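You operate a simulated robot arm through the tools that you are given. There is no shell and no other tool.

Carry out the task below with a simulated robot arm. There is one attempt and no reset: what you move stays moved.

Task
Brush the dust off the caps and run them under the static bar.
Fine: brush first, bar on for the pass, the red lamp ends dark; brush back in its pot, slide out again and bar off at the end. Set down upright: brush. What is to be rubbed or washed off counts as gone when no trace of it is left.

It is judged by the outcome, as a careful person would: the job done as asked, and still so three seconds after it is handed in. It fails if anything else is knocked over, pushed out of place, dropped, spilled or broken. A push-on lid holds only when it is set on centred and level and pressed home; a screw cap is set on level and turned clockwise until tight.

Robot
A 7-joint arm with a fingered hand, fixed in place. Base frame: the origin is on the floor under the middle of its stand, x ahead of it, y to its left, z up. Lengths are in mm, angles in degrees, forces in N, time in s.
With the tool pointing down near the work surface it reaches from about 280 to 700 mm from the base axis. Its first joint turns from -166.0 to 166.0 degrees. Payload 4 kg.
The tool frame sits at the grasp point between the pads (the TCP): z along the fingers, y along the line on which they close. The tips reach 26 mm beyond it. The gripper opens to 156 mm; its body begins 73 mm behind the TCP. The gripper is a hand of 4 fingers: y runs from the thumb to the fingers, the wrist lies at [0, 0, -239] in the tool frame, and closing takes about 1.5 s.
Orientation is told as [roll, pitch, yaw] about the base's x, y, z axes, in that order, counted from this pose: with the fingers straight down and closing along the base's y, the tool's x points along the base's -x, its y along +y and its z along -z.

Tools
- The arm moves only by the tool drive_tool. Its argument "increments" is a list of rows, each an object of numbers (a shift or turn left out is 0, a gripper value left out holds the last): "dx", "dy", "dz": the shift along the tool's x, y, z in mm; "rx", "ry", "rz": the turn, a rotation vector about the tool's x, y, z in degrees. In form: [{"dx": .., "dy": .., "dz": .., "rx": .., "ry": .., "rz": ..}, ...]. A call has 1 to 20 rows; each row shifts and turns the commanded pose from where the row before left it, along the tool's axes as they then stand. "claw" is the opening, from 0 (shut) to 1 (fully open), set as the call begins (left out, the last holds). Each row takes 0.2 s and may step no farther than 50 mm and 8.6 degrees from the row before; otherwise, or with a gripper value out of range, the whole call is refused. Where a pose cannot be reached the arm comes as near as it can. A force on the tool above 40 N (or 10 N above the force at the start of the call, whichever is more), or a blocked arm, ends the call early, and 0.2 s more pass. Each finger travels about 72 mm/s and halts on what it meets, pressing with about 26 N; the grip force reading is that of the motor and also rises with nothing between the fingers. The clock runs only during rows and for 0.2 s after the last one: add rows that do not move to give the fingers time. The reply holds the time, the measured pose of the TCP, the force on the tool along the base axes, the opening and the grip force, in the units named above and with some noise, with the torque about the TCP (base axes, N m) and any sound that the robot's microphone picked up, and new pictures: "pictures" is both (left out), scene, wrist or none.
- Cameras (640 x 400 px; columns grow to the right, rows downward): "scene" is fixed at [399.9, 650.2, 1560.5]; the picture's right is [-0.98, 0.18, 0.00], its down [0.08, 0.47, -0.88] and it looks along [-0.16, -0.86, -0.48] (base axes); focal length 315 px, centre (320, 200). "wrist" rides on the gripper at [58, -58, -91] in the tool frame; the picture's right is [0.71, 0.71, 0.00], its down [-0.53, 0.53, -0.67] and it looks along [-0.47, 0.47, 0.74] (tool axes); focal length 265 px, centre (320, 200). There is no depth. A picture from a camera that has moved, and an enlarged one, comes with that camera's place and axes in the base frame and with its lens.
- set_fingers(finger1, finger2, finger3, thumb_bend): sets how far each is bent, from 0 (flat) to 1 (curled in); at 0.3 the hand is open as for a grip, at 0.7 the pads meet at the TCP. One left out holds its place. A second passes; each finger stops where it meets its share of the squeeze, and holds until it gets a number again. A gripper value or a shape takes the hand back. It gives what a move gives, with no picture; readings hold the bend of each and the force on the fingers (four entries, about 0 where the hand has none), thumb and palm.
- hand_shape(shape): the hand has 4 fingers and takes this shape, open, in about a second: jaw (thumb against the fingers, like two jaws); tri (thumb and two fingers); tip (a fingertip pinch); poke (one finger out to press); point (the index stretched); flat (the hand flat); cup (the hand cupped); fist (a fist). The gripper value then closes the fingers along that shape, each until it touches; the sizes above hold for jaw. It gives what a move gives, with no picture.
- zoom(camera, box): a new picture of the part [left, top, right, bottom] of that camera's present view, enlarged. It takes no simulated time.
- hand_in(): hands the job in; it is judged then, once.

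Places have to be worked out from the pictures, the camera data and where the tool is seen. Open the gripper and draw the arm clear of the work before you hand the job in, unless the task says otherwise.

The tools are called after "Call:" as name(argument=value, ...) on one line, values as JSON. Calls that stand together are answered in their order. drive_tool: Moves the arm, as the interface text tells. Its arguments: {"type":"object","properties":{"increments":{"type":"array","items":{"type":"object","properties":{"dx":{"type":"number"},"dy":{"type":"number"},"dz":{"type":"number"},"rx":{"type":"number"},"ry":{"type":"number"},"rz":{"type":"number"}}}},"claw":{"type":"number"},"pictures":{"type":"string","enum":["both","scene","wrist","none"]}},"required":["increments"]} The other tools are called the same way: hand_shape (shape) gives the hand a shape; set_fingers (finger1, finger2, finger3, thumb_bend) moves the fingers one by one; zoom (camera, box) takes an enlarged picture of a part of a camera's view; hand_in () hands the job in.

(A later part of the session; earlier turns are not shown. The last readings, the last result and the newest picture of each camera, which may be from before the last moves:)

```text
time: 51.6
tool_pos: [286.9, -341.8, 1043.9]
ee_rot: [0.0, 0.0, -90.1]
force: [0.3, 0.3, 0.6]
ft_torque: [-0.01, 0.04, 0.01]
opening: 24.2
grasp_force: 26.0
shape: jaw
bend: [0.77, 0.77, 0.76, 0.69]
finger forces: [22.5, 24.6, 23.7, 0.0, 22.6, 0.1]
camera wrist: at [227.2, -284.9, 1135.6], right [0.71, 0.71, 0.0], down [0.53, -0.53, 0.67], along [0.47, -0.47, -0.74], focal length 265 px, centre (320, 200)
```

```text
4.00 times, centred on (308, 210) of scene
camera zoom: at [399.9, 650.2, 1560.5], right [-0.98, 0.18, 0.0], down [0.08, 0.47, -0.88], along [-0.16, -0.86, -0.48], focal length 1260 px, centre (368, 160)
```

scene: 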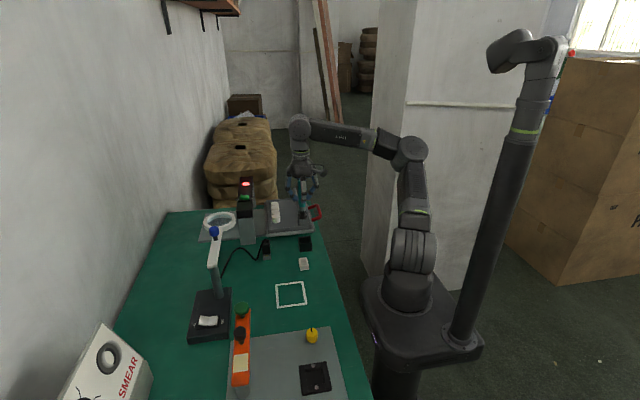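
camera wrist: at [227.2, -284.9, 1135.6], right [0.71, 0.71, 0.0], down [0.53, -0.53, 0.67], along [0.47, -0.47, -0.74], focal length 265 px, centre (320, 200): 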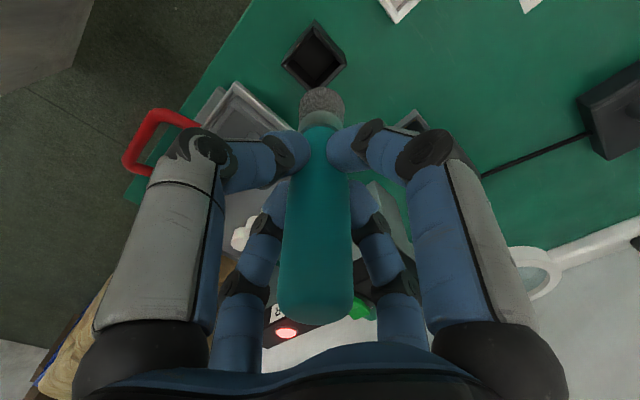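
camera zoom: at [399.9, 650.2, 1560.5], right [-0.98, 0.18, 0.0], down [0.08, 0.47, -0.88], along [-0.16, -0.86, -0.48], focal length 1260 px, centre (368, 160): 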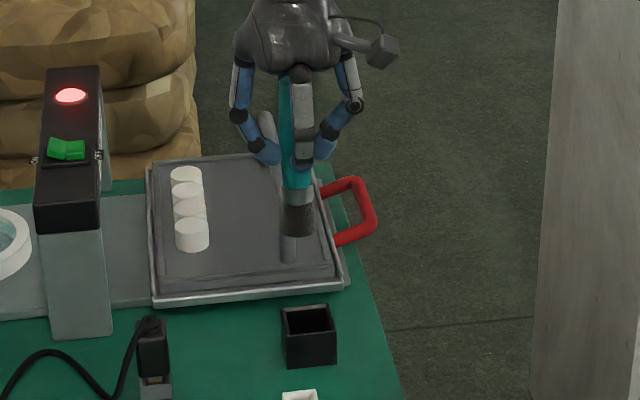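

The caps are in line and look white and clean. The brush is nearly straight in the grip. I'll centre over the pot and lower to just above its rim to check.

Call:
drive_tool(increments=[{"dx": -3.7, "dy": -5.5}, {"dz": 40}, {"dz": 40}, {"dz": 8}, {}, {}], pictures="both")

Call:
zoom(camera="wrist", box=[240, 30, 400, 130])

Call:
zoom(camera="scene", box=[276, 215, 340, 255])

Call:
drive_tool(increments=[{}], pictures="none")

Call:
drive_tool(increments=[{}], pictures="none")

```text
time: 53.0
tool_pos: [276.0, -349.3, 954.6]
ee_rot: [0.1, 0.0, -90.2]
force: [-0.9, 0.8, -0.7]
ft_torque: [0.02, 0.0, -0.02]
opening: 24.4
grasp_force: 26.0
shape: jaw
bend: [0.77, 0.77, 0.76, 0.69]
finger forces: [22.6, 24.5, 23.8, 0.0, 22.4, 0.0]
camera wrist: at [217.8, -291.1, 1046.5], right [0.71, 0.71, 0.0], down [0.53, -0.53, 0.67], along [0.47, -0.47, -0.74], focal length 265 px, centre (320, 200)
```

scene: 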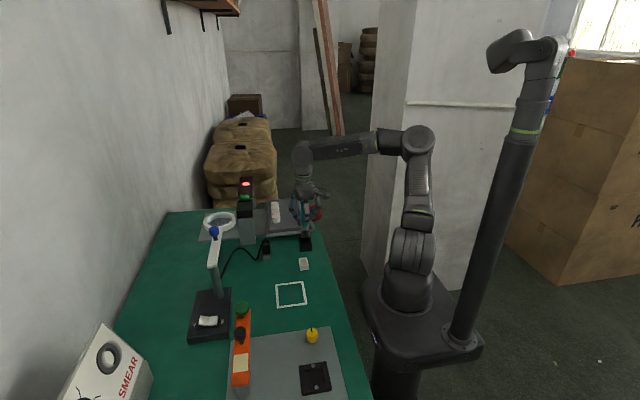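
wrist: 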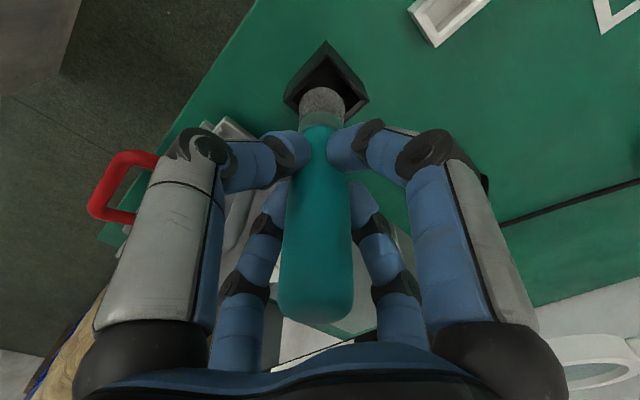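

```text
4.00 times, centred on (320, 80) of wrist
camera zoom: at [217.8, -291.1, 1046.5], right [0.71, 0.71, 0.0], down [0.53, -0.53, 0.67], along [0.47, -0.47, -0.74], focal length 1062 px, centre (320, 680)
```

zoom: 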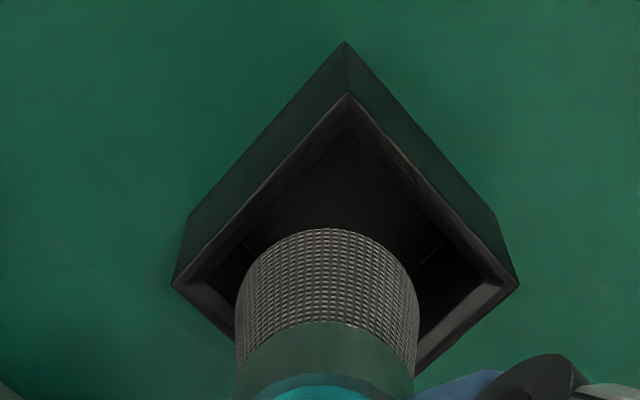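

```text
10.00 times, centred on (308, 235) of scene
camera zoom: at [399.9, 650.2, 1560.5], right [-0.98, 0.18, 0.0], down [0.08, 0.47, -0.88], along [-0.16, -0.86, -0.48], focal length 3151 px, centre (440, -150)
```

zoom: 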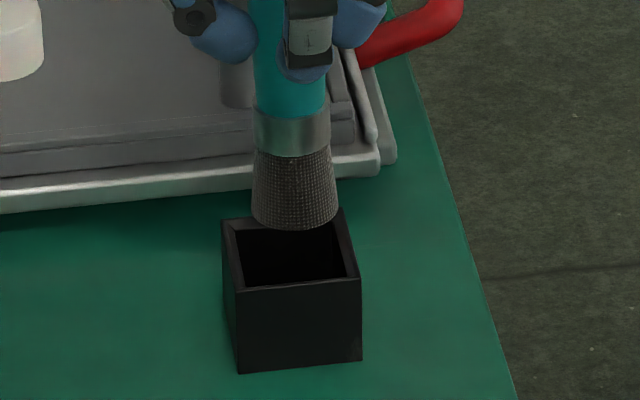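

```text
time: 53.4
tool_pos: [275.9, -349.2, 954.2]
ee_rot: [0.0, 0.0, -90.2]
force: [-0.4, -0.1, -0.5]
ft_torque: [0.0, 0.01, -0.02]
opening: 24.2
grasp_force: 25.6
shape: jaw
bend: [0.77, 0.77, 0.76, 0.69]
finger forces: [22.7, 24.5, 23.9, 0.0, 22.5, 0.0]
```

```text
time: 53.8
tool_pos: [276.8, -348.6, 954.6]
ee_rot: [0.0, 0.0, -90.1]
force: [-1.3, 0.2, -1.3]
ft_torque: [-0.01, 0.03, -0.02]
opening: 24.1
grasp_force: 26.7
shape: jaw
bend: [0.77, 0.77, 0.76, 0.69]
finger forces: [22.6, 24.5, 23.9, 0.0, 22.5, 0.0]
```

The pot centre works out at about (280.7,-346.4) and the tuft is at about (277.2,-348). I'll correct by roughly (+3,+1.5), lower slightly and re-read.

Call:
drive_tool(increments=[{"dx": 1.5, "dy": 2.8}, {"dz": 9}, {}, {}], pictures="both")

Call:
zoom(camera="wrist", box=[240, 40, 400, 140])

Call:
zoom(camera="scene", box=[276, 215, 340, 255])

Call:
drive_tool(increments=[{}], pictures="none")

```text
time: 54.8
tool_pos: [280.7, -347.0, 947.8]
ee_rot: [0.0, 0.1, -90.1]
force: [0.1, 0.2, -0.4]
ft_torque: [0.0, -0.01, 0.02]
opening: 24.2
grasp_force: 26.0
shape: jaw
bend: [0.77, 0.77, 0.76, 0.69]
finger forces: [22.6, 24.5, 23.9, 0.0, 22.5, 0.1]
camera wrist: at [221.8, -290.2, 1038.8], right [0.71, 0.71, 0.0], down [0.53, -0.53, 0.67], along [0.47, -0.47, -0.74], focal length 265 px, centre (320, 200)
```

scene: 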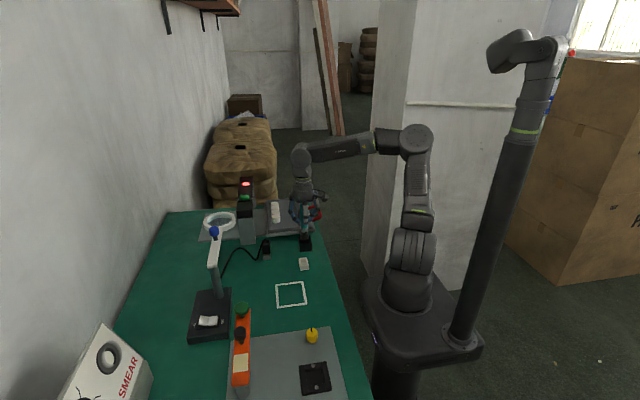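
wrist: 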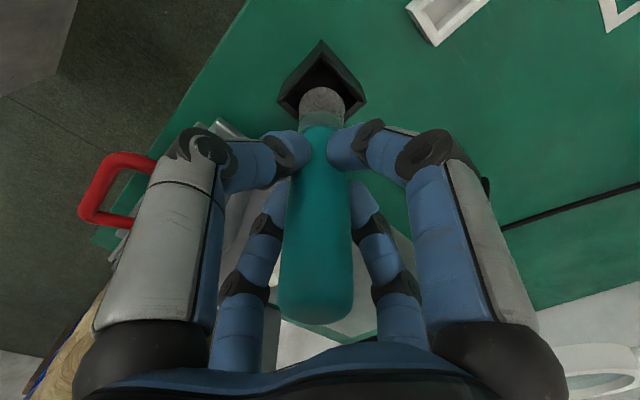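

```text
4.00 times, centred on (320, 90) of wrist
camera zoom: at [221.8, -290.2, 1038.8], right [0.71, 0.71, 0.0], down [0.53, -0.53, 0.67], along [0.47, -0.47, -0.74], focal length 1062 px, centre (320, 640)
```

zoom: 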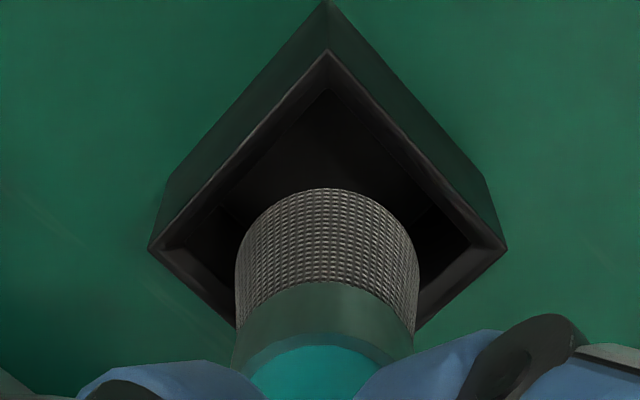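

```text
10.00 times, centred on (308, 235) of scene
camera zoom: at [399.9, 650.2, 1560.5], right [-0.98, 0.18, 0.0], down [0.08, 0.47, -0.88], along [-0.16, -0.86, -0.48], focal length 3151 px, centre (440, -150)
```

zoom: 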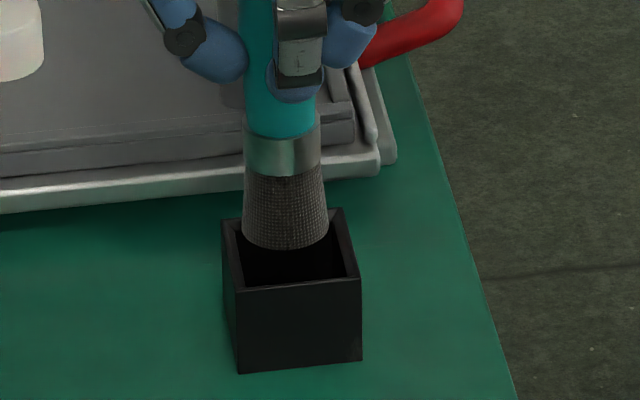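

```text
time: 55.2
tool_pos: [281.1, -347.4, 947.7]
ee_rot: [-0.1, 0.0, -90.2]
force: [0.7, 0.2, 0.2]
ft_torque: [0.0, -0.01, 0.01]
opening: 24.3
grasp_force: 25.3
shape: jaw
bend: [0.77, 0.77, 0.76, 0.69]
finger forces: [22.6, 24.6, 23.9, 0.0, 22.5, 0.1]
```

The tuft and pot centre now agree within about 1 mm. I'll nudge -1 mm in x and lower it into the pot in small steps.

Call:
drive_tool(increments=[{"dy": -1}, {"dz": 6}, {"dz": 6}, {"dz": 4}, {}, {}], pictures="both")

Call:
zoom(camera="wrist", box=[240, 40, 400, 140])

Call:
zoom(camera="scene", box=[276, 215, 340, 255])

```text
time: 56.6
tool_pos: [278.2, -348.9, 931.4]
ee_rot: [0.0, 0.0, -90.1]
force: [0.1, -0.1, -0.7]
ft_torque: [0.06, -0.02, -0.03]
opening: 23.9
grasp_force: 25.2
shape: jaw
bend: [0.77, 0.77, 0.76, 0.69]
finger forces: [22.6, 24.5, 23.9, 0.0, 22.4, 0.0]
camera wrist: at [220.3, -291.6, 1022.6], right [0.71, 0.71, 0.0], down [0.53, -0.53, 0.67], along [0.47, -0.47, -0.74], focal length 265 px, centre (320, 200)
```

scene: 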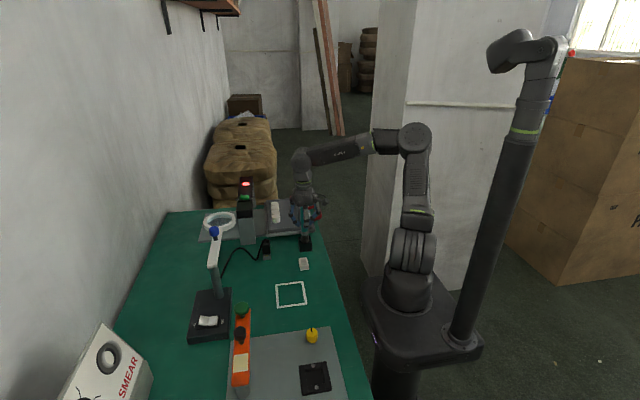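
wrist: 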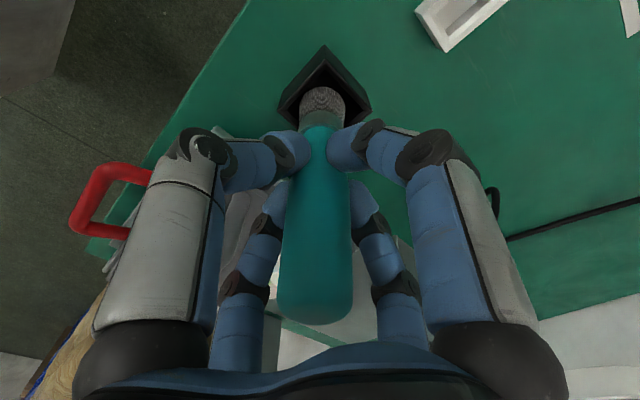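

```text
4.00 times, centred on (320, 90) of wrist
camera zoom: at [220.3, -291.6, 1022.6], right [0.71, 0.71, 0.0], down [0.53, -0.53, 0.67], along [0.47, -0.47, -0.74], focal length 1062 px, centre (320, 640)
```

zoom: 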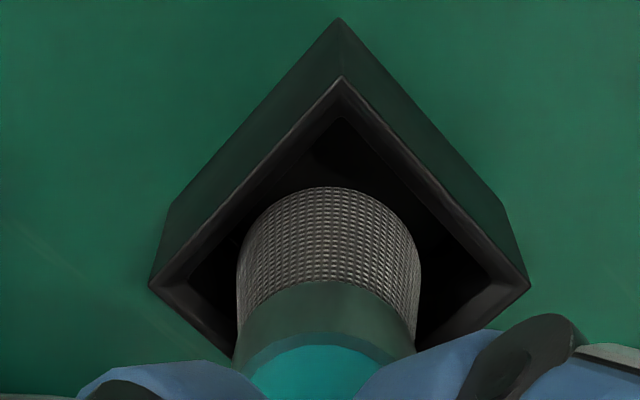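

```text
10.00 times, centred on (308, 235) of scene
camera zoom: at [399.9, 650.2, 1560.5], right [-0.98, 0.18, 0.0], down [0.08, 0.47, -0.88], along [-0.16, -0.86, -0.48], focal length 3151 px, centre (440, -150)
```

zoom: 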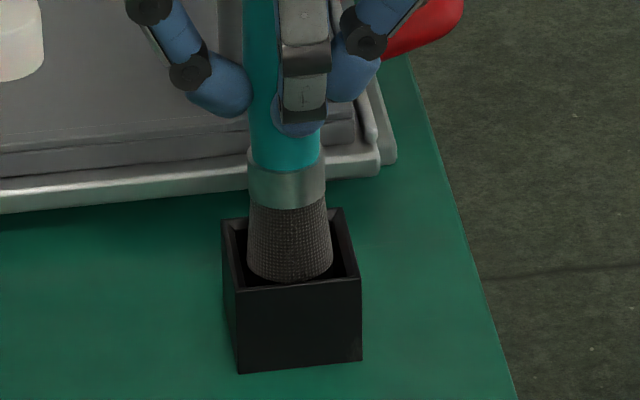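

The tuft is entering the pot with a small offset, so I'll correct about +1.7 mm in y and keep lowering.

Call:
drive_tool(increments=[{"dx": 1.7, "dy": 0.5}, {"dz": 5}, {"dz": 5}, {}, {}], pictures="both")

Call:
zoom(camera="wrist", box=[240, 40, 400, 140])

Call:
zoom(camera="scene", box=[276, 215, 340, 255])

```text
time: 57.8
tool_pos: [279.5, -348.1, 921.5]
ee_rot: [0.1, 0.0, -90.1]
force: [0.2, 0.8, -0.4]
ft_torque: [0.02, -0.03, 0.02]
opening: 24.1
grasp_force: 26.2
shape: jaw
bend: [0.77, 0.77, 0.76, 0.69]
finger forces: [22.6, 24.5, 23.9, 0.0, 22.5, 0.0]
camera wrist: at [220.5, -290.2, 1012.8], right [0.71, 0.71, 0.0], down [0.53, -0.53, 0.67], along [0.47, -0.47, -0.74], focal length 265 px, centre (320, 200)
```

scene: 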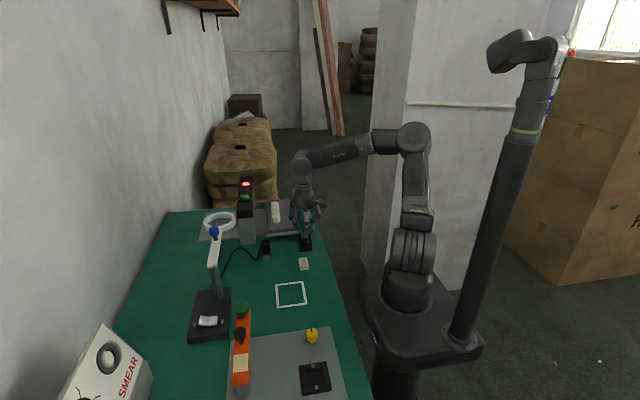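
wrist: 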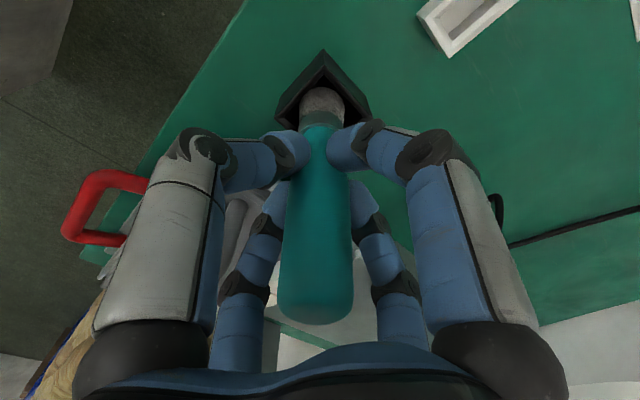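

```text
4.00 times, centred on (320, 90) of wrist
camera zoom: at [220.5, -290.2, 1012.8], right [0.71, 0.71, 0.0], down [0.53, -0.53, 0.67], along [0.47, -0.47, -0.74], focal length 1062 px, centre (320, 640)
```

zoom: 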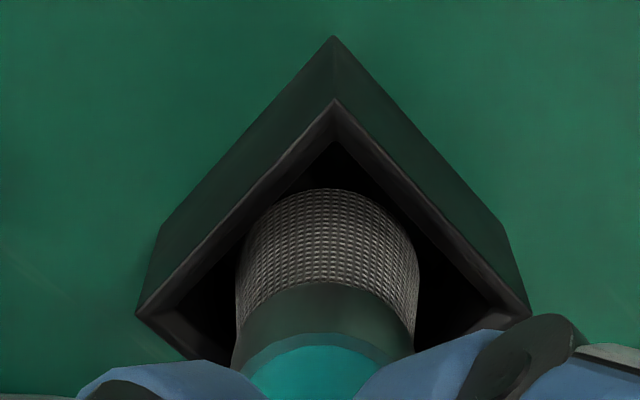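

```text
10.00 times, centred on (308, 235) of scene
camera zoom: at [399.9, 650.2, 1560.5], right [-0.98, 0.18, 0.0], down [0.08, 0.47, -0.88], along [-0.16, -0.86, -0.48], focal length 3151 px, centre (440, -150)
```

zoom: 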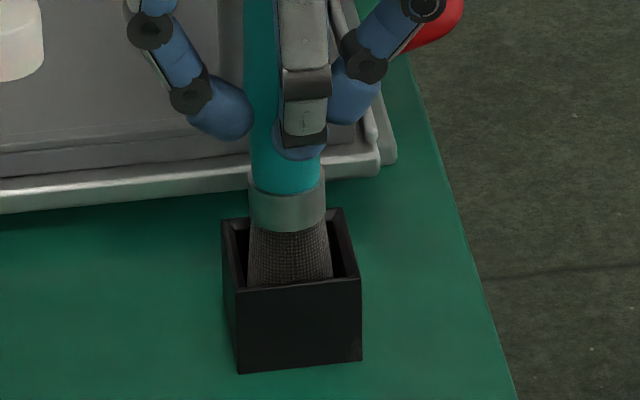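

The tuft is inside the pot with no side force. I'll continue straight down and watch for the floor contact.

Call:
drive_tool(increments=[{"dz": 4}, {"dz": 4}, {"dz": 4}, {}, {}], pictures="none")

Call:
drive_tool(increments=[{"dz": 2}, {}, {}], pictures="none")

Call:
drive_tool(increments=[{"dz": 1}, {}, {}], pictures="wrist")

Call:
zoom(camera="scene", box=[276, 215, 340, 255])

```text
time: 59.0
tool_pos: [279.5, -347.9, 908.3]
ee_rot: [0.0, 0.0, -89.9]
force: [-0.3, 0.3, -1.1]
ft_torque: [-0.03, 0.01, -0.01]
opening: 24.0
grasp_force: 25.2
shape: jaw
bend: [0.77, 0.77, 0.76, 0.69]
finger forces: [22.6, 24.5, 24.0, 0.0, 22.5, 0.0]
```

```text
time: 59.8
tool_pos: [280.0, -347.7, 907.2]
ee_rot: [0.0, 0.1, -90.1]
force: [0.3, 0.1, -0.1]
ft_torque: [-0.01, -0.02, -0.01]
opening: 23.9
grasp_force: 26.1
shape: jaw
bend: [0.77, 0.77, 0.76, 0.69]
finger forces: [22.5, 24.5, 24.0, 0.0, 22.4, 0.0]
```

```text
time: 60.6
tool_pos: [279.0, -347.9, 906.6]
ee_rot: [-0.1, -0.1, -90.1]
force: [0.1, -0.8, -1.5]
ft_torque: [-0.02, 0.02, 0.01]
opening: 24.0
grasp_force: 26.0
shape: jaw
bend: [0.77, 0.77, 0.76, 0.69]
finger forces: [22.6, 24.5, 23.9, 0.0, 22.5, 0.0]
camera wrist: at [219.7, -289.7, 998.1], right [0.71, 0.71, 0.0], down [0.53, -0.53, 0.67], along [0.47, -0.47, -0.74], focal length 265 px, centre (320, 200)
```

wrist: 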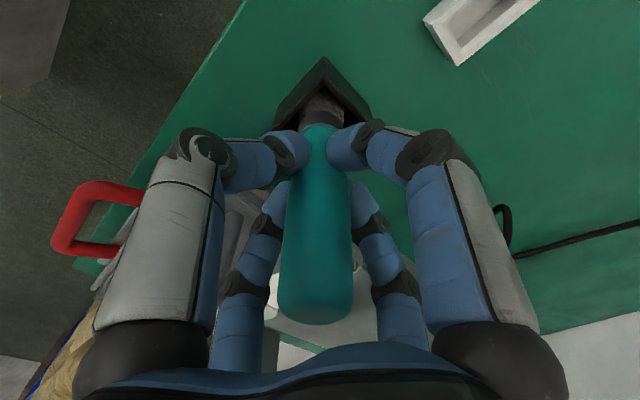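

```text
10.00 times, centred on (308, 235) of scene
camera zoom: at [399.9, 650.2, 1560.5], right [-0.98, 0.18, 0.0], down [0.08, 0.47, -0.88], along [-0.16, -0.86, -0.48], focal length 3151 px, centre (440, -150)
```

zoom: 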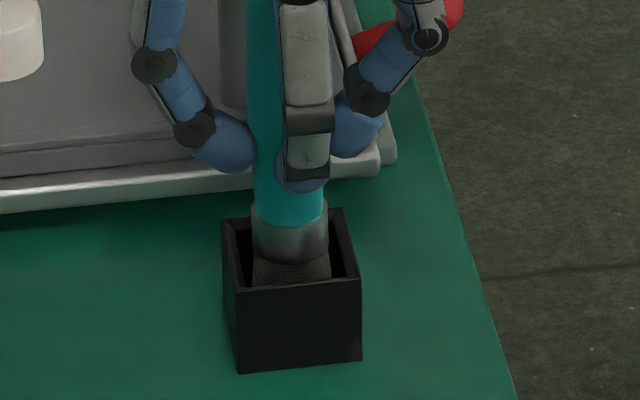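

Not on the floor of the pot yet, so I'll keep stepping 1 mm at a time.

Call:
drive_tool(increments=[{"dz": 1.5}, {}, {}], pictures="none")

Call:
drive_tool(increments=[{"dz": 1.2}, {}, {}], pictures="none")

Call:
drive_tool(increments=[{"dz": 1}, {}, {}], pictures="none")

```text
time: 61.4
tool_pos: [278.3, -346.9, 904.9]
ee_rot: [0.0, 0.1, -90.1]
force: [-0.2, -0.2, 0.0]
ft_torque: [0.02, 0.01, -0.03]
opening: 23.9
grasp_force: 26.5
shape: jaw
bend: [0.77, 0.77, 0.76, 0.69]
finger forces: [22.6, 24.6, 23.9, 0.0, 22.4, 0.0]
```

```text
time: 62.2
tool_pos: [279.8, -346.8, 905.1]
ee_rot: [0.1, 0.1, -90.1]
force: [0.0, 0.5, -0.2]
ft_torque: [-0.03, 0.03, -0.01]
opening: 24.1
grasp_force: 26.1
shape: jaw
bend: [0.77, 0.77, 0.76, 0.69]
finger forces: [22.8, 24.5, 23.9, 0.0, 22.5, 0.1]
```

```text
time: 63.0
tool_pos: [279.7, -347.1, 904.2]
ee_rot: [0.0, -0.2, -90.1]
force: [-0.5, 0.3, 0.0]
ft_torque: [-0.02, 0.02, 0.0]
opening: 24.0
grasp_force: 25.4
shape: jaw
bend: [0.77, 0.77, 0.76, 0.69]
finger forces: [22.5, 24.5, 23.9, 0.0, 22.5, 0.0]
```

Call:
drive_tool(increments=[{"dz": 1}, {}, {}], pictures="none")

Call:
drive_tool(increments=[{"dz": 1}, {}, {}], pictures="none")

Call:
drive_tool(increments=[{"dz": 0.8}, {}, {}], pictures="none")

```text
time: 63.8
tool_pos: [279.0, -348.5, 902.3]
ee_rot: [0.0, -0.1, -90.0]
force: [-0.1, 1.3, 4.2]
ft_torque: [0.0, 0.01, -0.03]
opening: 24.2
grasp_force: 26.1
shape: jaw
bend: [0.77, 0.77, 0.76, 0.69]
finger forces: [22.9, 24.7, 23.7, 0.1, 22.9, 0.0]
```

```text
time: 64.6
tool_pos: [279.7, -348.5, 901.3]
ee_rot: [0.1, -0.1, -90.0]
force: [-1.4, 2.3, 14.9]
ft_torque: [0.01, 0.03, -0.03]
opening: 24.1
grasp_force: 26.2
shape: jaw
bend: [0.77, 0.77, 0.76, 0.69]
finger forces: [24.7, 25.4, 24.4, 0.0, 25.0, 0.1]
```

```text
time: 65.4
tool_pos: [279.3, -347.9, 901.9]
ee_rot: [0.0, -0.1, -90.0]
force: [-2.8, 5.1, 25.9]
ft_torque: [0.06, 0.06, -0.03]
opening: 24.9
grasp_force: 26.0
shape: jaw
bend: [0.77, 0.77, 0.77, 0.69]
finger forces: [26.8, 27.0, 25.8, 0.0, 27.5, 0.1]
```

The brush is seated on the pot floor. I'll relax the press, then open the hand in stages.

Call:
drive_tool(increments=[{"dz": -1.5}, {}, {}], pictures="none")

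Call:
drive_tool(increments=[{"dz": -0.8}, {}, {}], pictures="none")

```text
time: 66.2
tool_pos: [279.0, -346.2, 901.0]
ee_rot: [0.0, -0.1, -90.1]
force: [-0.3, 2.3, 6.9]
ft_torque: [-0.01, -0.02, 0.0]
opening: 24.7
grasp_force: 25.5
shape: jaw
bend: [0.77, 0.77, 0.77, 0.69]
finger forces: [25.0, 26.6, 26.2, 0.0, 24.9, 0.0]
```

```text
time: 67.0
tool_pos: [279.7, -346.8, 902.5]
ee_rot: [0.0, 0.1, -90.1]
force: [-0.9, -1.0, 0.1]
ft_torque: [-0.02, 0.0, 0.02]
opening: 24.6
grasp_force: 25.8
shape: jaw
bend: [0.77, 0.77, 0.76, 0.69]
finger forces: [24.1, 25.9, 25.5, 0.0, 24.2, 0.1]
```

Force is now near zero with the brush seated, so I'll open the hand.

Call:
drive_tool(increments=[{}, {}, {}, {}], claw=0.3, pictures="none")

Call:
drive_tool(increments=[{}, {}, {}, {}, {}, {}, {}, {}], claw=1.0, pictures="both")

Call:
zoom(camera="scene", box=[268, 190, 348, 255])

```text
time: 68.0
tool_pos: [279.4, -347.9, 903.2]
ee_rot: [0.0, -0.1, -90.1]
force: [0.3, -0.5, -0.1]
ft_torque: [0.0, 0.02, 0.0]
opening: 46.4
grasp_force: 0.1
shape: jaw
bend: [0.48, 0.48, 0.48, 0.7]
finger forces: [0.0, 0.1, 0.0, 0.0, 0.0, 0.1]
```

```text
time: 69.8
tool_pos: [279.1, -347.8, 902.5]
ee_rot: [0.0, 0.0, -90.1]
force: [0.5, -0.2, 0.2]
ft_torque: [-0.03, 0.04, 0.0]
opening: 155.8
grasp_force: 0.0
shape: jaw
bend: [0.3, 0.3, 0.3, 0.3]
finger forces: [0.0, 0.0, 0.0, 0.0, 0.0, 0.0]
camera wrist: at [220.3, -289.7, 994.1], right [0.71, 0.71, 0.0], down [0.53, -0.53, 0.67], along [0.47, -0.47, -0.74], focal length 265 px, centre (320, 200)
```

scene: 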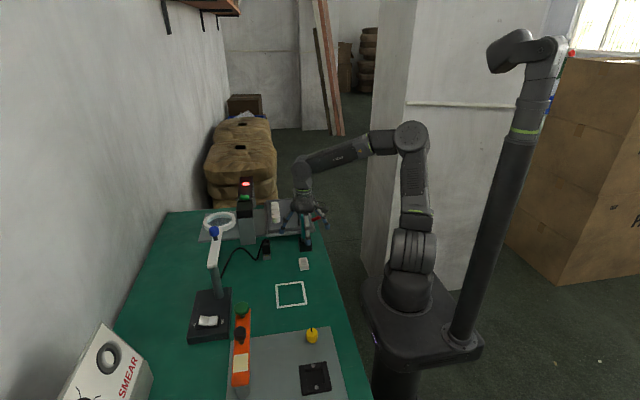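
wrist: 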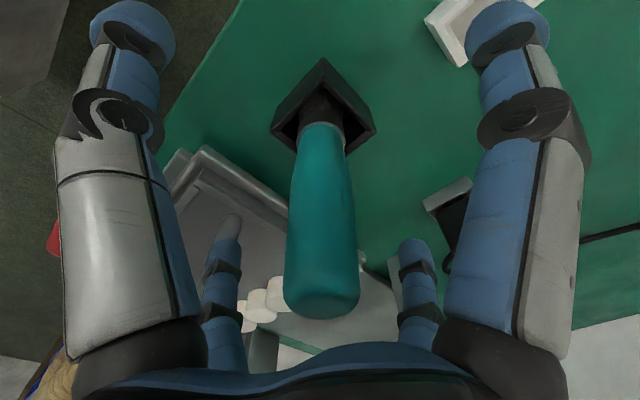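

```text
6.15 times, centred on (308, 222) of scene
camera zoom: at [399.9, 650.2, 1560.5], right [-0.98, 0.18, 0.0], down [0.08, 0.47, -0.88], along [-0.16, -0.86, -0.48], focal length 1939 px, centre (394, 62)
```

zoom: 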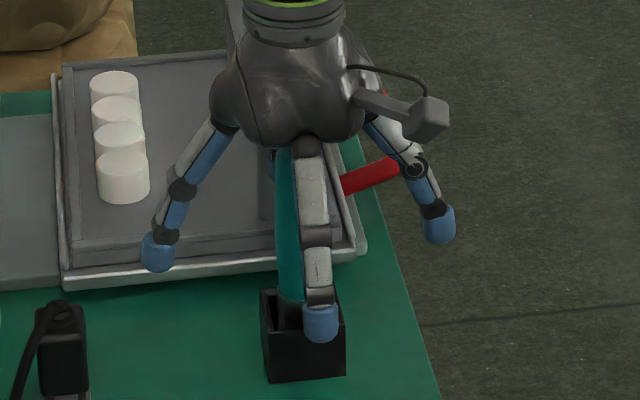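

The brush stands in its pot and the hand is open. I'll lift straight up clear of it and look again.

Call:
drive_tool(increments=[{"dz": -20}, {"dz": -40}, {"dz": -45}, {"dz": -45}, {"dz": -30}, {}, {}], pictures="both")

Call:
zoom(camera="scene", box=[244, 190, 340, 250])

Call:
zoom(camera="wrist", box=[180, 20, 420, 170])

```text
time: 71.4
tool_pos: [279.8, -345.8, 1080.4]
ee_rot: [0.0, 0.0, -90.0]
force: [0.5, -0.4, 0.8]
ft_torque: [0.0, -0.02, -0.01]
opening: 156.0
grasp_force: 0.0
shape: jaw
bend: [0.3, 0.3, 0.3, 0.3]
finger forces: [0.1, 0.0, 0.0, 0.0, 0.0, 0.1]
camera wrist: at [220.9, -288.7, 1172.6], right [0.71, 0.71, 0.0], down [0.53, -0.53, 0.67], along [0.47, -0.47, -0.74], focal length 265 px, centre (320, 200)
```

scene: 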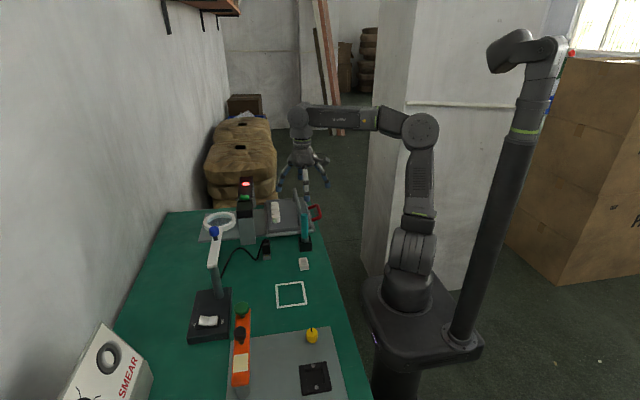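
wrist: 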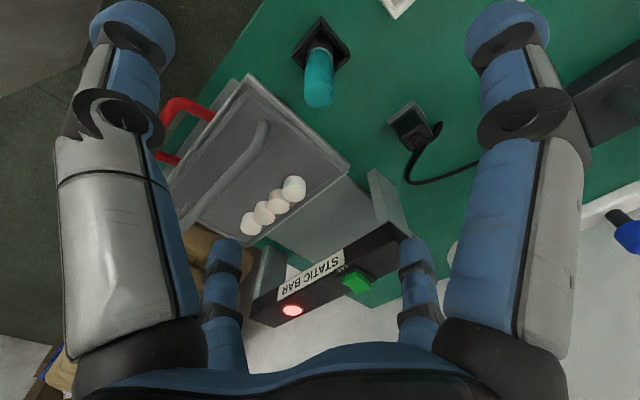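

```text
6.67 times, centred on (292, 220) of scene
camera zoom: at [399.9, 650.2, 1560.5], right [-0.98, 0.18, 0.0], down [0.08, 0.47, -0.88], along [-0.16, -0.86, -0.48], focal length 2101 px, centre (507, 67)
```

zoom: 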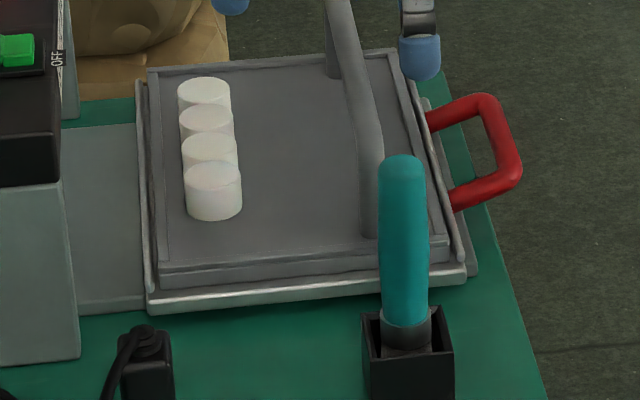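

```text
2.67 times, centred on (300, 95) of wrist
camera zoom: at [220.9, -288.7, 1172.6], right [0.71, 0.71, 0.0], down [0.53, -0.53, 0.67], along [0.47, -0.47, -0.74], focal length 708 px, centre (373, 480)
```

zoom: 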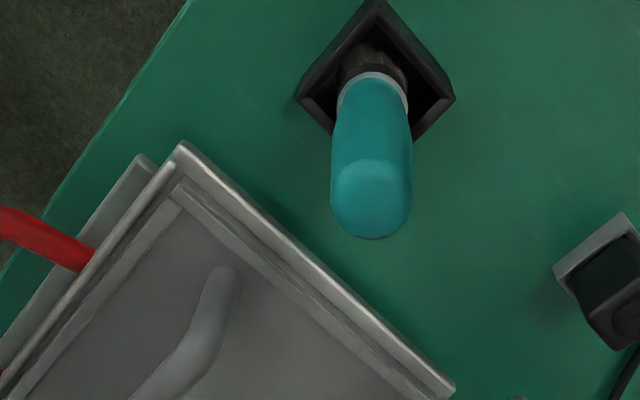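

The brush stands upright in its pot. Next is the bar switch, so I'll move high over it and shape the hand to poke.

Call:
drive_tool(increments=[{"dx": -24.4, "dy": 43, "dz": -6}, {"dx": -24.4, "dy": 43, "dz": -6}, {"dx": -24.4, "dy": 43, "dz": -6}, {"dx": -24.4, "dy": 43, "dz": -6}, {"dx": -24.4, "dy": 43, "dz": -6}, {}, {}], pictures="none")

Call:
hand_shape(shape="poke")

Call:
drive_tool(increments=[{}], pictures="both")

Call:
zoom(camera="scene", box=[196, 110, 324, 210])

```text
time: 73.0
tool_pos: [449.5, -440.1, 1094.2]
ee_rot: [0.0, 0.0, -90.1]
force: [0.4, 0.2, 1.0]
ft_torque: [0.03, 0.0, 0.01]
opening: 156.0
grasp_force: 0.0
shape: jaw
bend: [0.3, 0.3, 0.3, 0.3]
finger forces: [0.0, 0.0, 0.1, 0.1, 0.0, 0.0]
out of reach, approached as far as the arm can: row 4, 5
```

```text
time: 73.9
tool_pos: [449.5, -440.0, 1095.1]
ee_rot: [0.0, -0.1, -90.2]
force: [-0.6, 0.0, -0.3]
ft_torque: [0.04, 0.0, -0.04]
opening: 0.1
grasp_force: 0.1
shape: poke
bend: [1.0, 1.0, 1.0, 0.91]
finger forces: [0.0, 0.0, 0.1, 0.0, 0.0, 0.0]
```

```text
time: 74.3
tool_pos: [449.8, -440.8, 1095.5]
ee_rot: [0.1, 0.0, -90.1]
force: [-1.3, -0.2, 0.1]
ft_torque: [0.0, -0.02, 0.02]
opening: 0.1
grasp_force: 0.1
shape: poke
bend: [1.0, 1.0, 1.0, 0.91]
finger forces: [0.0, 0.0, 0.0, 0.1, 0.0, 0.1]
camera wrist: at [390.3, -382.5, 1186.2], right [0.71, 0.71, 0.0], down [0.53, -0.53, 0.67], along [0.47, -0.47, -0.74], focal length 265 px, centre (320, 200)
```

scene: 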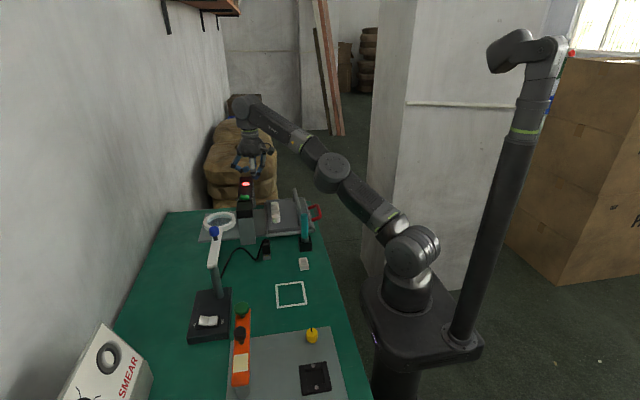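
wrist: 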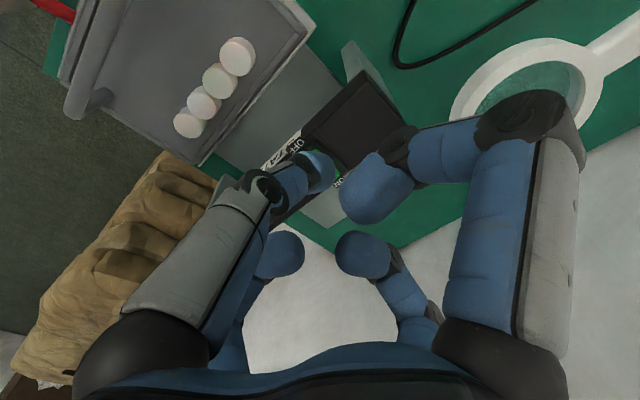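

```text
4.00 times, centred on (260, 160) of scene
camera zoom: at [399.9, 650.2, 1560.5], right [-0.98, 0.18, 0.0], down [0.08, 0.47, -0.88], along [-0.16, -0.86, -0.48], focal length 1260 px, centre (560, 360)
```

zoom: 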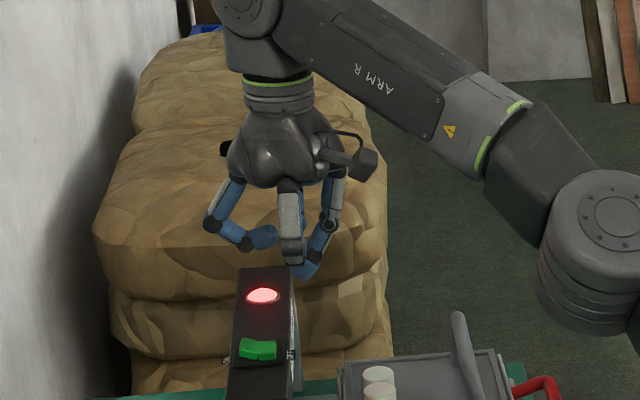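

The arm is at its reach limit up here, and the poke shape looks tightly curled. I'll try the "point" shape and look at which finger sticks out.

Call:
hand_shape(shape="point")

Call:
drive_tool(increments=[{"dx": 15, "dy": -15}, {}], pictures="both")

Call:
zoom(camera="scene", box=[212, 120, 292, 180])

```text
time: 75.2
tool_pos: [448.6, -440.1, 1095.2]
ee_rot: [0.0, 0.0, -90.1]
force: [0.1, -0.6, 0.1]
ft_torque: [-0.01, 0.04, 0.03]
opening: 149.8
grasp_force: 0.0
shape: point
bend: [0.7, 1.0, 1.0, 0.79]
finger forces: [0.0, 0.0, 0.0, 0.0, 0.1, 0.0]
```

```text
time: 75.8
tool_pos: [434.7, -423.9, 1095.7]
ee_rot: [0.0, 0.0, -90.1]
force: [0.4, -0.3, 0.1]
ft_torque: [-0.02, -0.01, 0.02]
opening: 150.2
grasp_force: 0.1
shape: point
bend: [0.7, 1.0, 1.0, 0.79]
finger forces: [0.0, 0.0, 0.0, 0.0, 0.0, 0.0]
camera wrist: at [375.5, -367.0, 1187.6], right [0.71, 0.71, 0.0], down [0.53, -0.53, 0.67], along [0.47, -0.47, -0.74], focal length 265 px, centre (320, 200)
```

scene: 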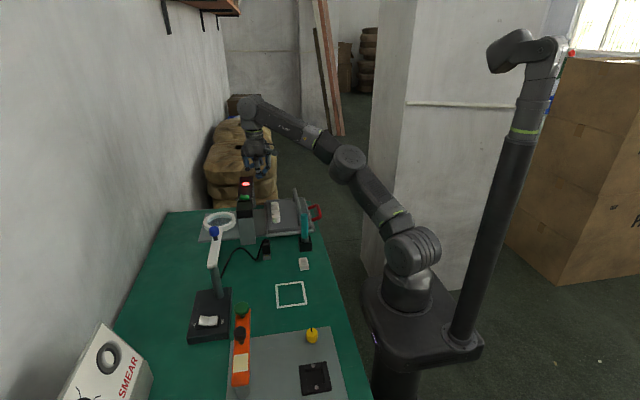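
wrist: 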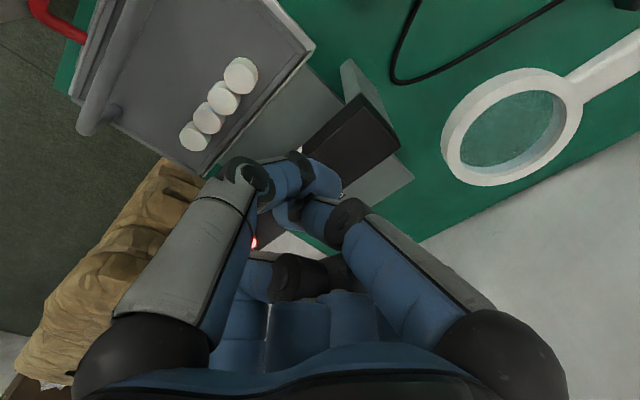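

```text
6.67 times, centred on (252, 150) of scene
camera zoom: at [399.9, 650.2, 1560.5], right [-0.98, 0.18, 0.0], down [0.08, 0.47, -0.88], along [-0.16, -0.86, -0.48], focal length 2101 px, centre (773, 533)
```

zoom: 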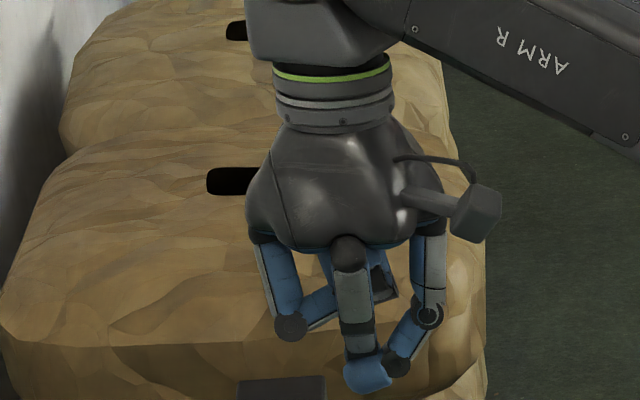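

In the "point" shape the finger tip sits near the TCP axis. I also corrected the switch position to about (500,-493,968), with the ON half centred at x≈509. I'll zoom on the fingertip to find where it is relative to the TCP.

Call:
zoom(camera="wrist", box=[200, 130, 400, 255])

Call:
zoom(camera="scene", box=[228, 140, 292, 180])

```text
3.20 times, centred on (300, 192) of wrist
camera zoom: at [375.5, -367.0, 1187.6], right [0.71, 0.71, 0.0], down [0.53, -0.53, 0.67], along [0.47, -0.47, -0.74], focal length 849 px, centre (384, 224)
```

zoom: 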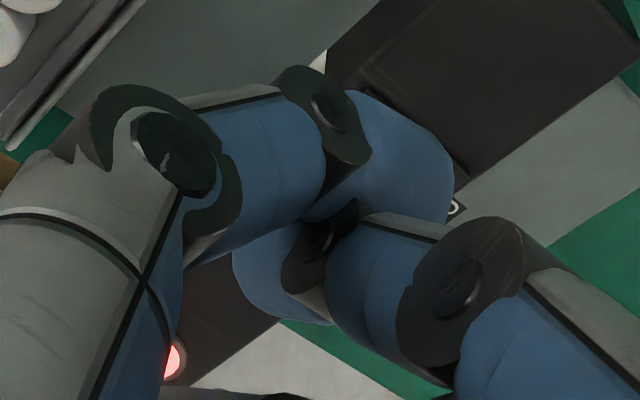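

```text
10.00 times, centred on (260, 160) of scene
camera zoom: at [399.9, 650.2, 1560.5], right [-0.98, 0.18, 0.0], down [0.08, 0.47, -0.88], along [-0.16, -0.86, -0.48], focal length 3151 px, centre (920, 600)
```

zoom: 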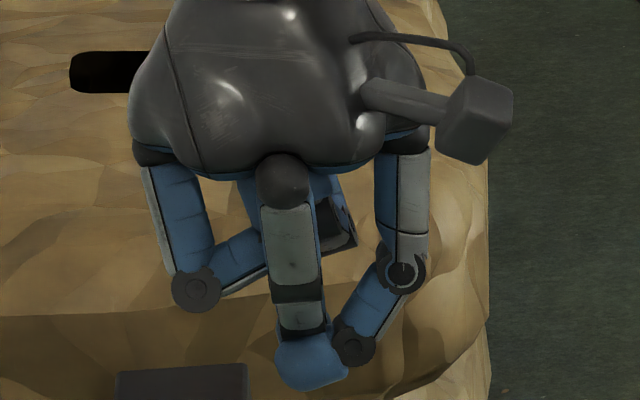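

The thumb crosses the fingertip in this shape. I'll set the fingers one by one instead: finger2 extended alone, the rest curled.

Call:
set_fingers(finger1=1.0, finger2=0.5, finger3=1.0, thumb_bend=1.0)

Call:
drive_tool(increments=[{}], pictures="both")

Call:
zoom(camera="scene", box=[220, 135, 300, 185])

```text
time: 76.8
tool_pos: [433.7, -424.3, 1096.7]
ee_rot: [-0.1, 0.0, -90.2]
force: [0.2, 0.0, -1.5]
ft_torque: [0.02, -0.01, -0.02]
opening: 19.7
grasp_force: 0.2
shape: fingers
bend: [0.99, 1.0, 1.0, 0.88]
finger forces: [0.0, 0.0, 0.1, 0.0, 0.0, 0.0]
```

```text
time: 77.2
tool_pos: [433.8, -425.2, 1095.6]
ee_rot: [0.0, 0.0, -90.1]
force: [-0.3, 0.1, -1.0]
ft_torque: [0.02, -0.02, -0.04]
opening: 20.0
grasp_force: 0.0
shape: fingers
bend: [0.99, 1.0, 1.0, 0.88]
finger forces: [0.1, 0.0, 0.0, 0.1, 0.0, 0.1]
camera wrist: at [375.6, -367.2, 1187.5], right [0.71, 0.71, 0.0], down [0.53, -0.53, 0.67], along [0.47, -0.47, -0.74], focal length 265 px, centre (320, 200)
```

scene: 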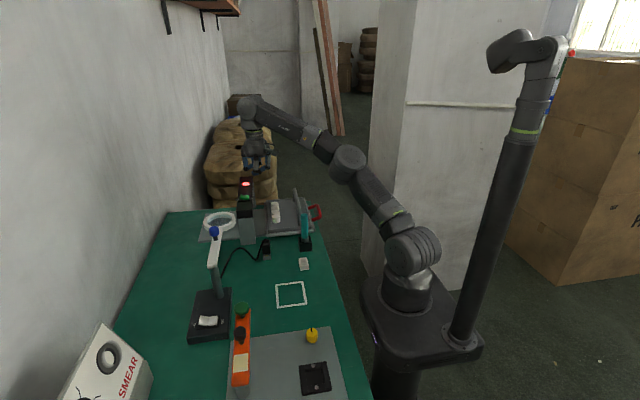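
wrist: 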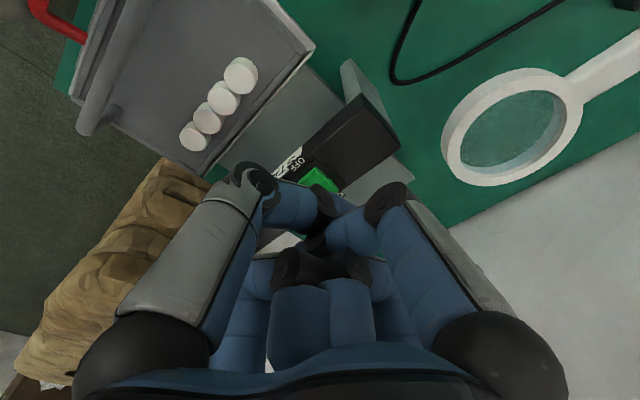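

```text
8.00 times, centred on (260, 160) of scene
camera zoom: at [399.9, 650.2, 1560.5], right [-0.98, 0.18, 0.0], down [0.08, 0.47, -0.88], along [-0.16, -0.86, -0.48], focal length 2521 px, centre (800, 520)
```

zoom: 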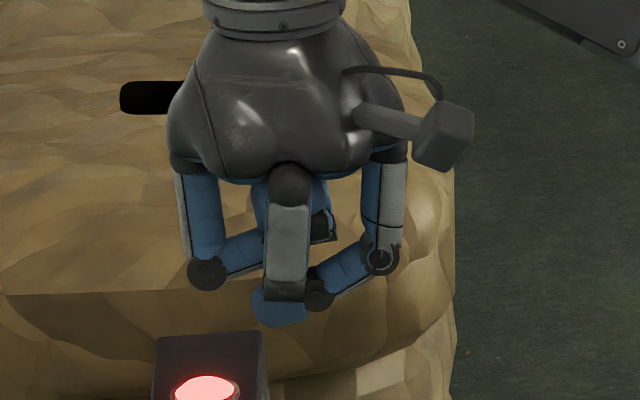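

The fingers tangled into a fist. I'll reopen the hand first and then curl the others while keeping finger2 half extended.

Call:
hand_shape(shape="jaw")

Call:
set_fingers(finger1=1.0, finger2=0.45, finger3=1.0, thumb_bend=0.3)

Call:
drive_tool(increments=[{}], pictures="both")

Call:
zoom(camera="scene", box=[220, 135, 300, 185])

```text
time: 78.1
tool_pos: [434.5, -424.9, 1096.4]
ee_rot: [0.0, -0.1, -90.1]
force: [-0.1, -0.2, 0.5]
ft_torque: [0.0, 0.03, -0.01]
opening: 155.7
grasp_force: 0.0
shape: jaw
bend: [0.3, 0.3, 0.3, 0.3]
finger forces: [0.0, 0.0, 0.0, 0.0, 0.0, 0.0]
```

```text
time: 79.1
tool_pos: [435.2, -426.1, 1097.0]
ee_rot: [0.0, -0.1, -90.0]
force: [0.0, -0.3, 0.3]
ft_torque: [0.01, 0.01, -0.04]
opening: 71.0
grasp_force: 0.0
shape: fingers
bend: [0.74, 0.45, 0.74, 0.3]
finger forces: [0.1, 0.0, 0.1, 0.0, 0.0, 0.1]
```

```text
time: 79.5
tool_pos: [434.7, -424.9, 1095.0]
ee_rot: [0.0, 0.1, -90.0]
force: [0.6, 0.4, 0.3]
ft_torque: [-0.01, 0.02, -0.01]
opening: 71.1
grasp_force: 0.1
shape: fingers
bend: [0.74, 0.45, 0.74, 0.3]
finger forces: [0.0, 0.0, 0.0, 0.0, 0.0, 0.0]
camera wrist: at [375.5, -367.2, 1187.5], right [0.71, 0.71, 0.0], down [0.53, -0.53, 0.67], along [0.47, -0.47, -0.74], focal length 265 px, centre (320, 200)
```

scene: 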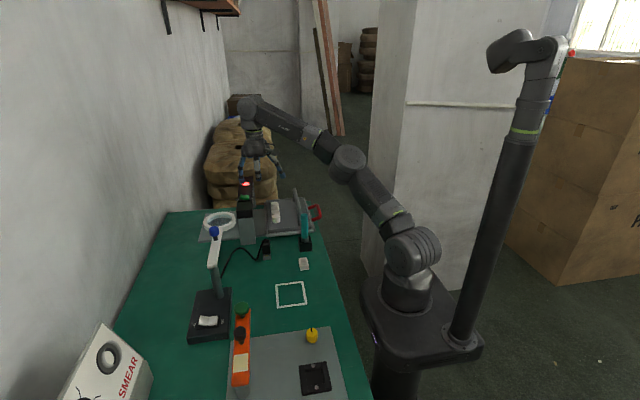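
wrist: 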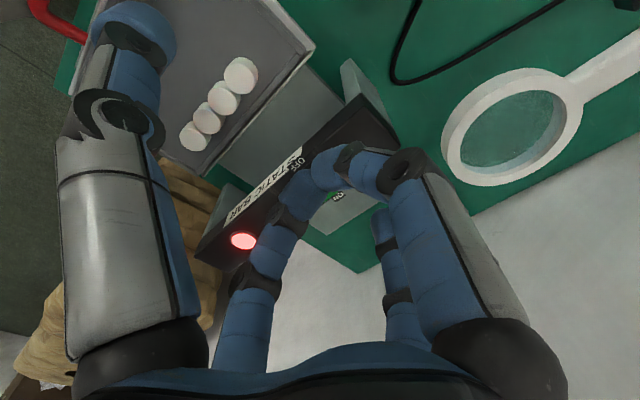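

```text
8.00 times, centred on (260, 160) of scene
camera zoom: at [399.9, 650.2, 1560.5], right [-0.98, 0.18, 0.0], down [0.08, 0.47, -0.88], along [-0.16, -0.86, -0.48], focal length 2521 px, centre (800, 520)
```

zoom: 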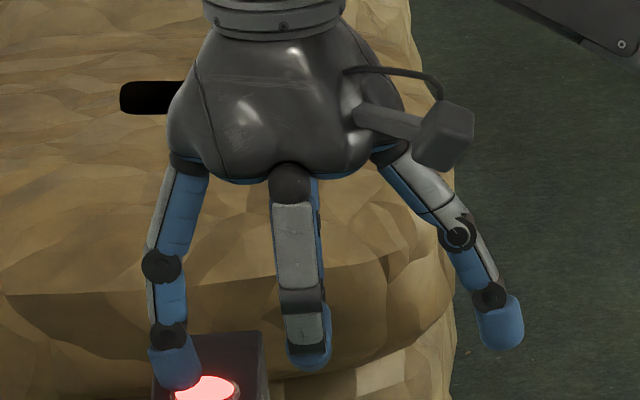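

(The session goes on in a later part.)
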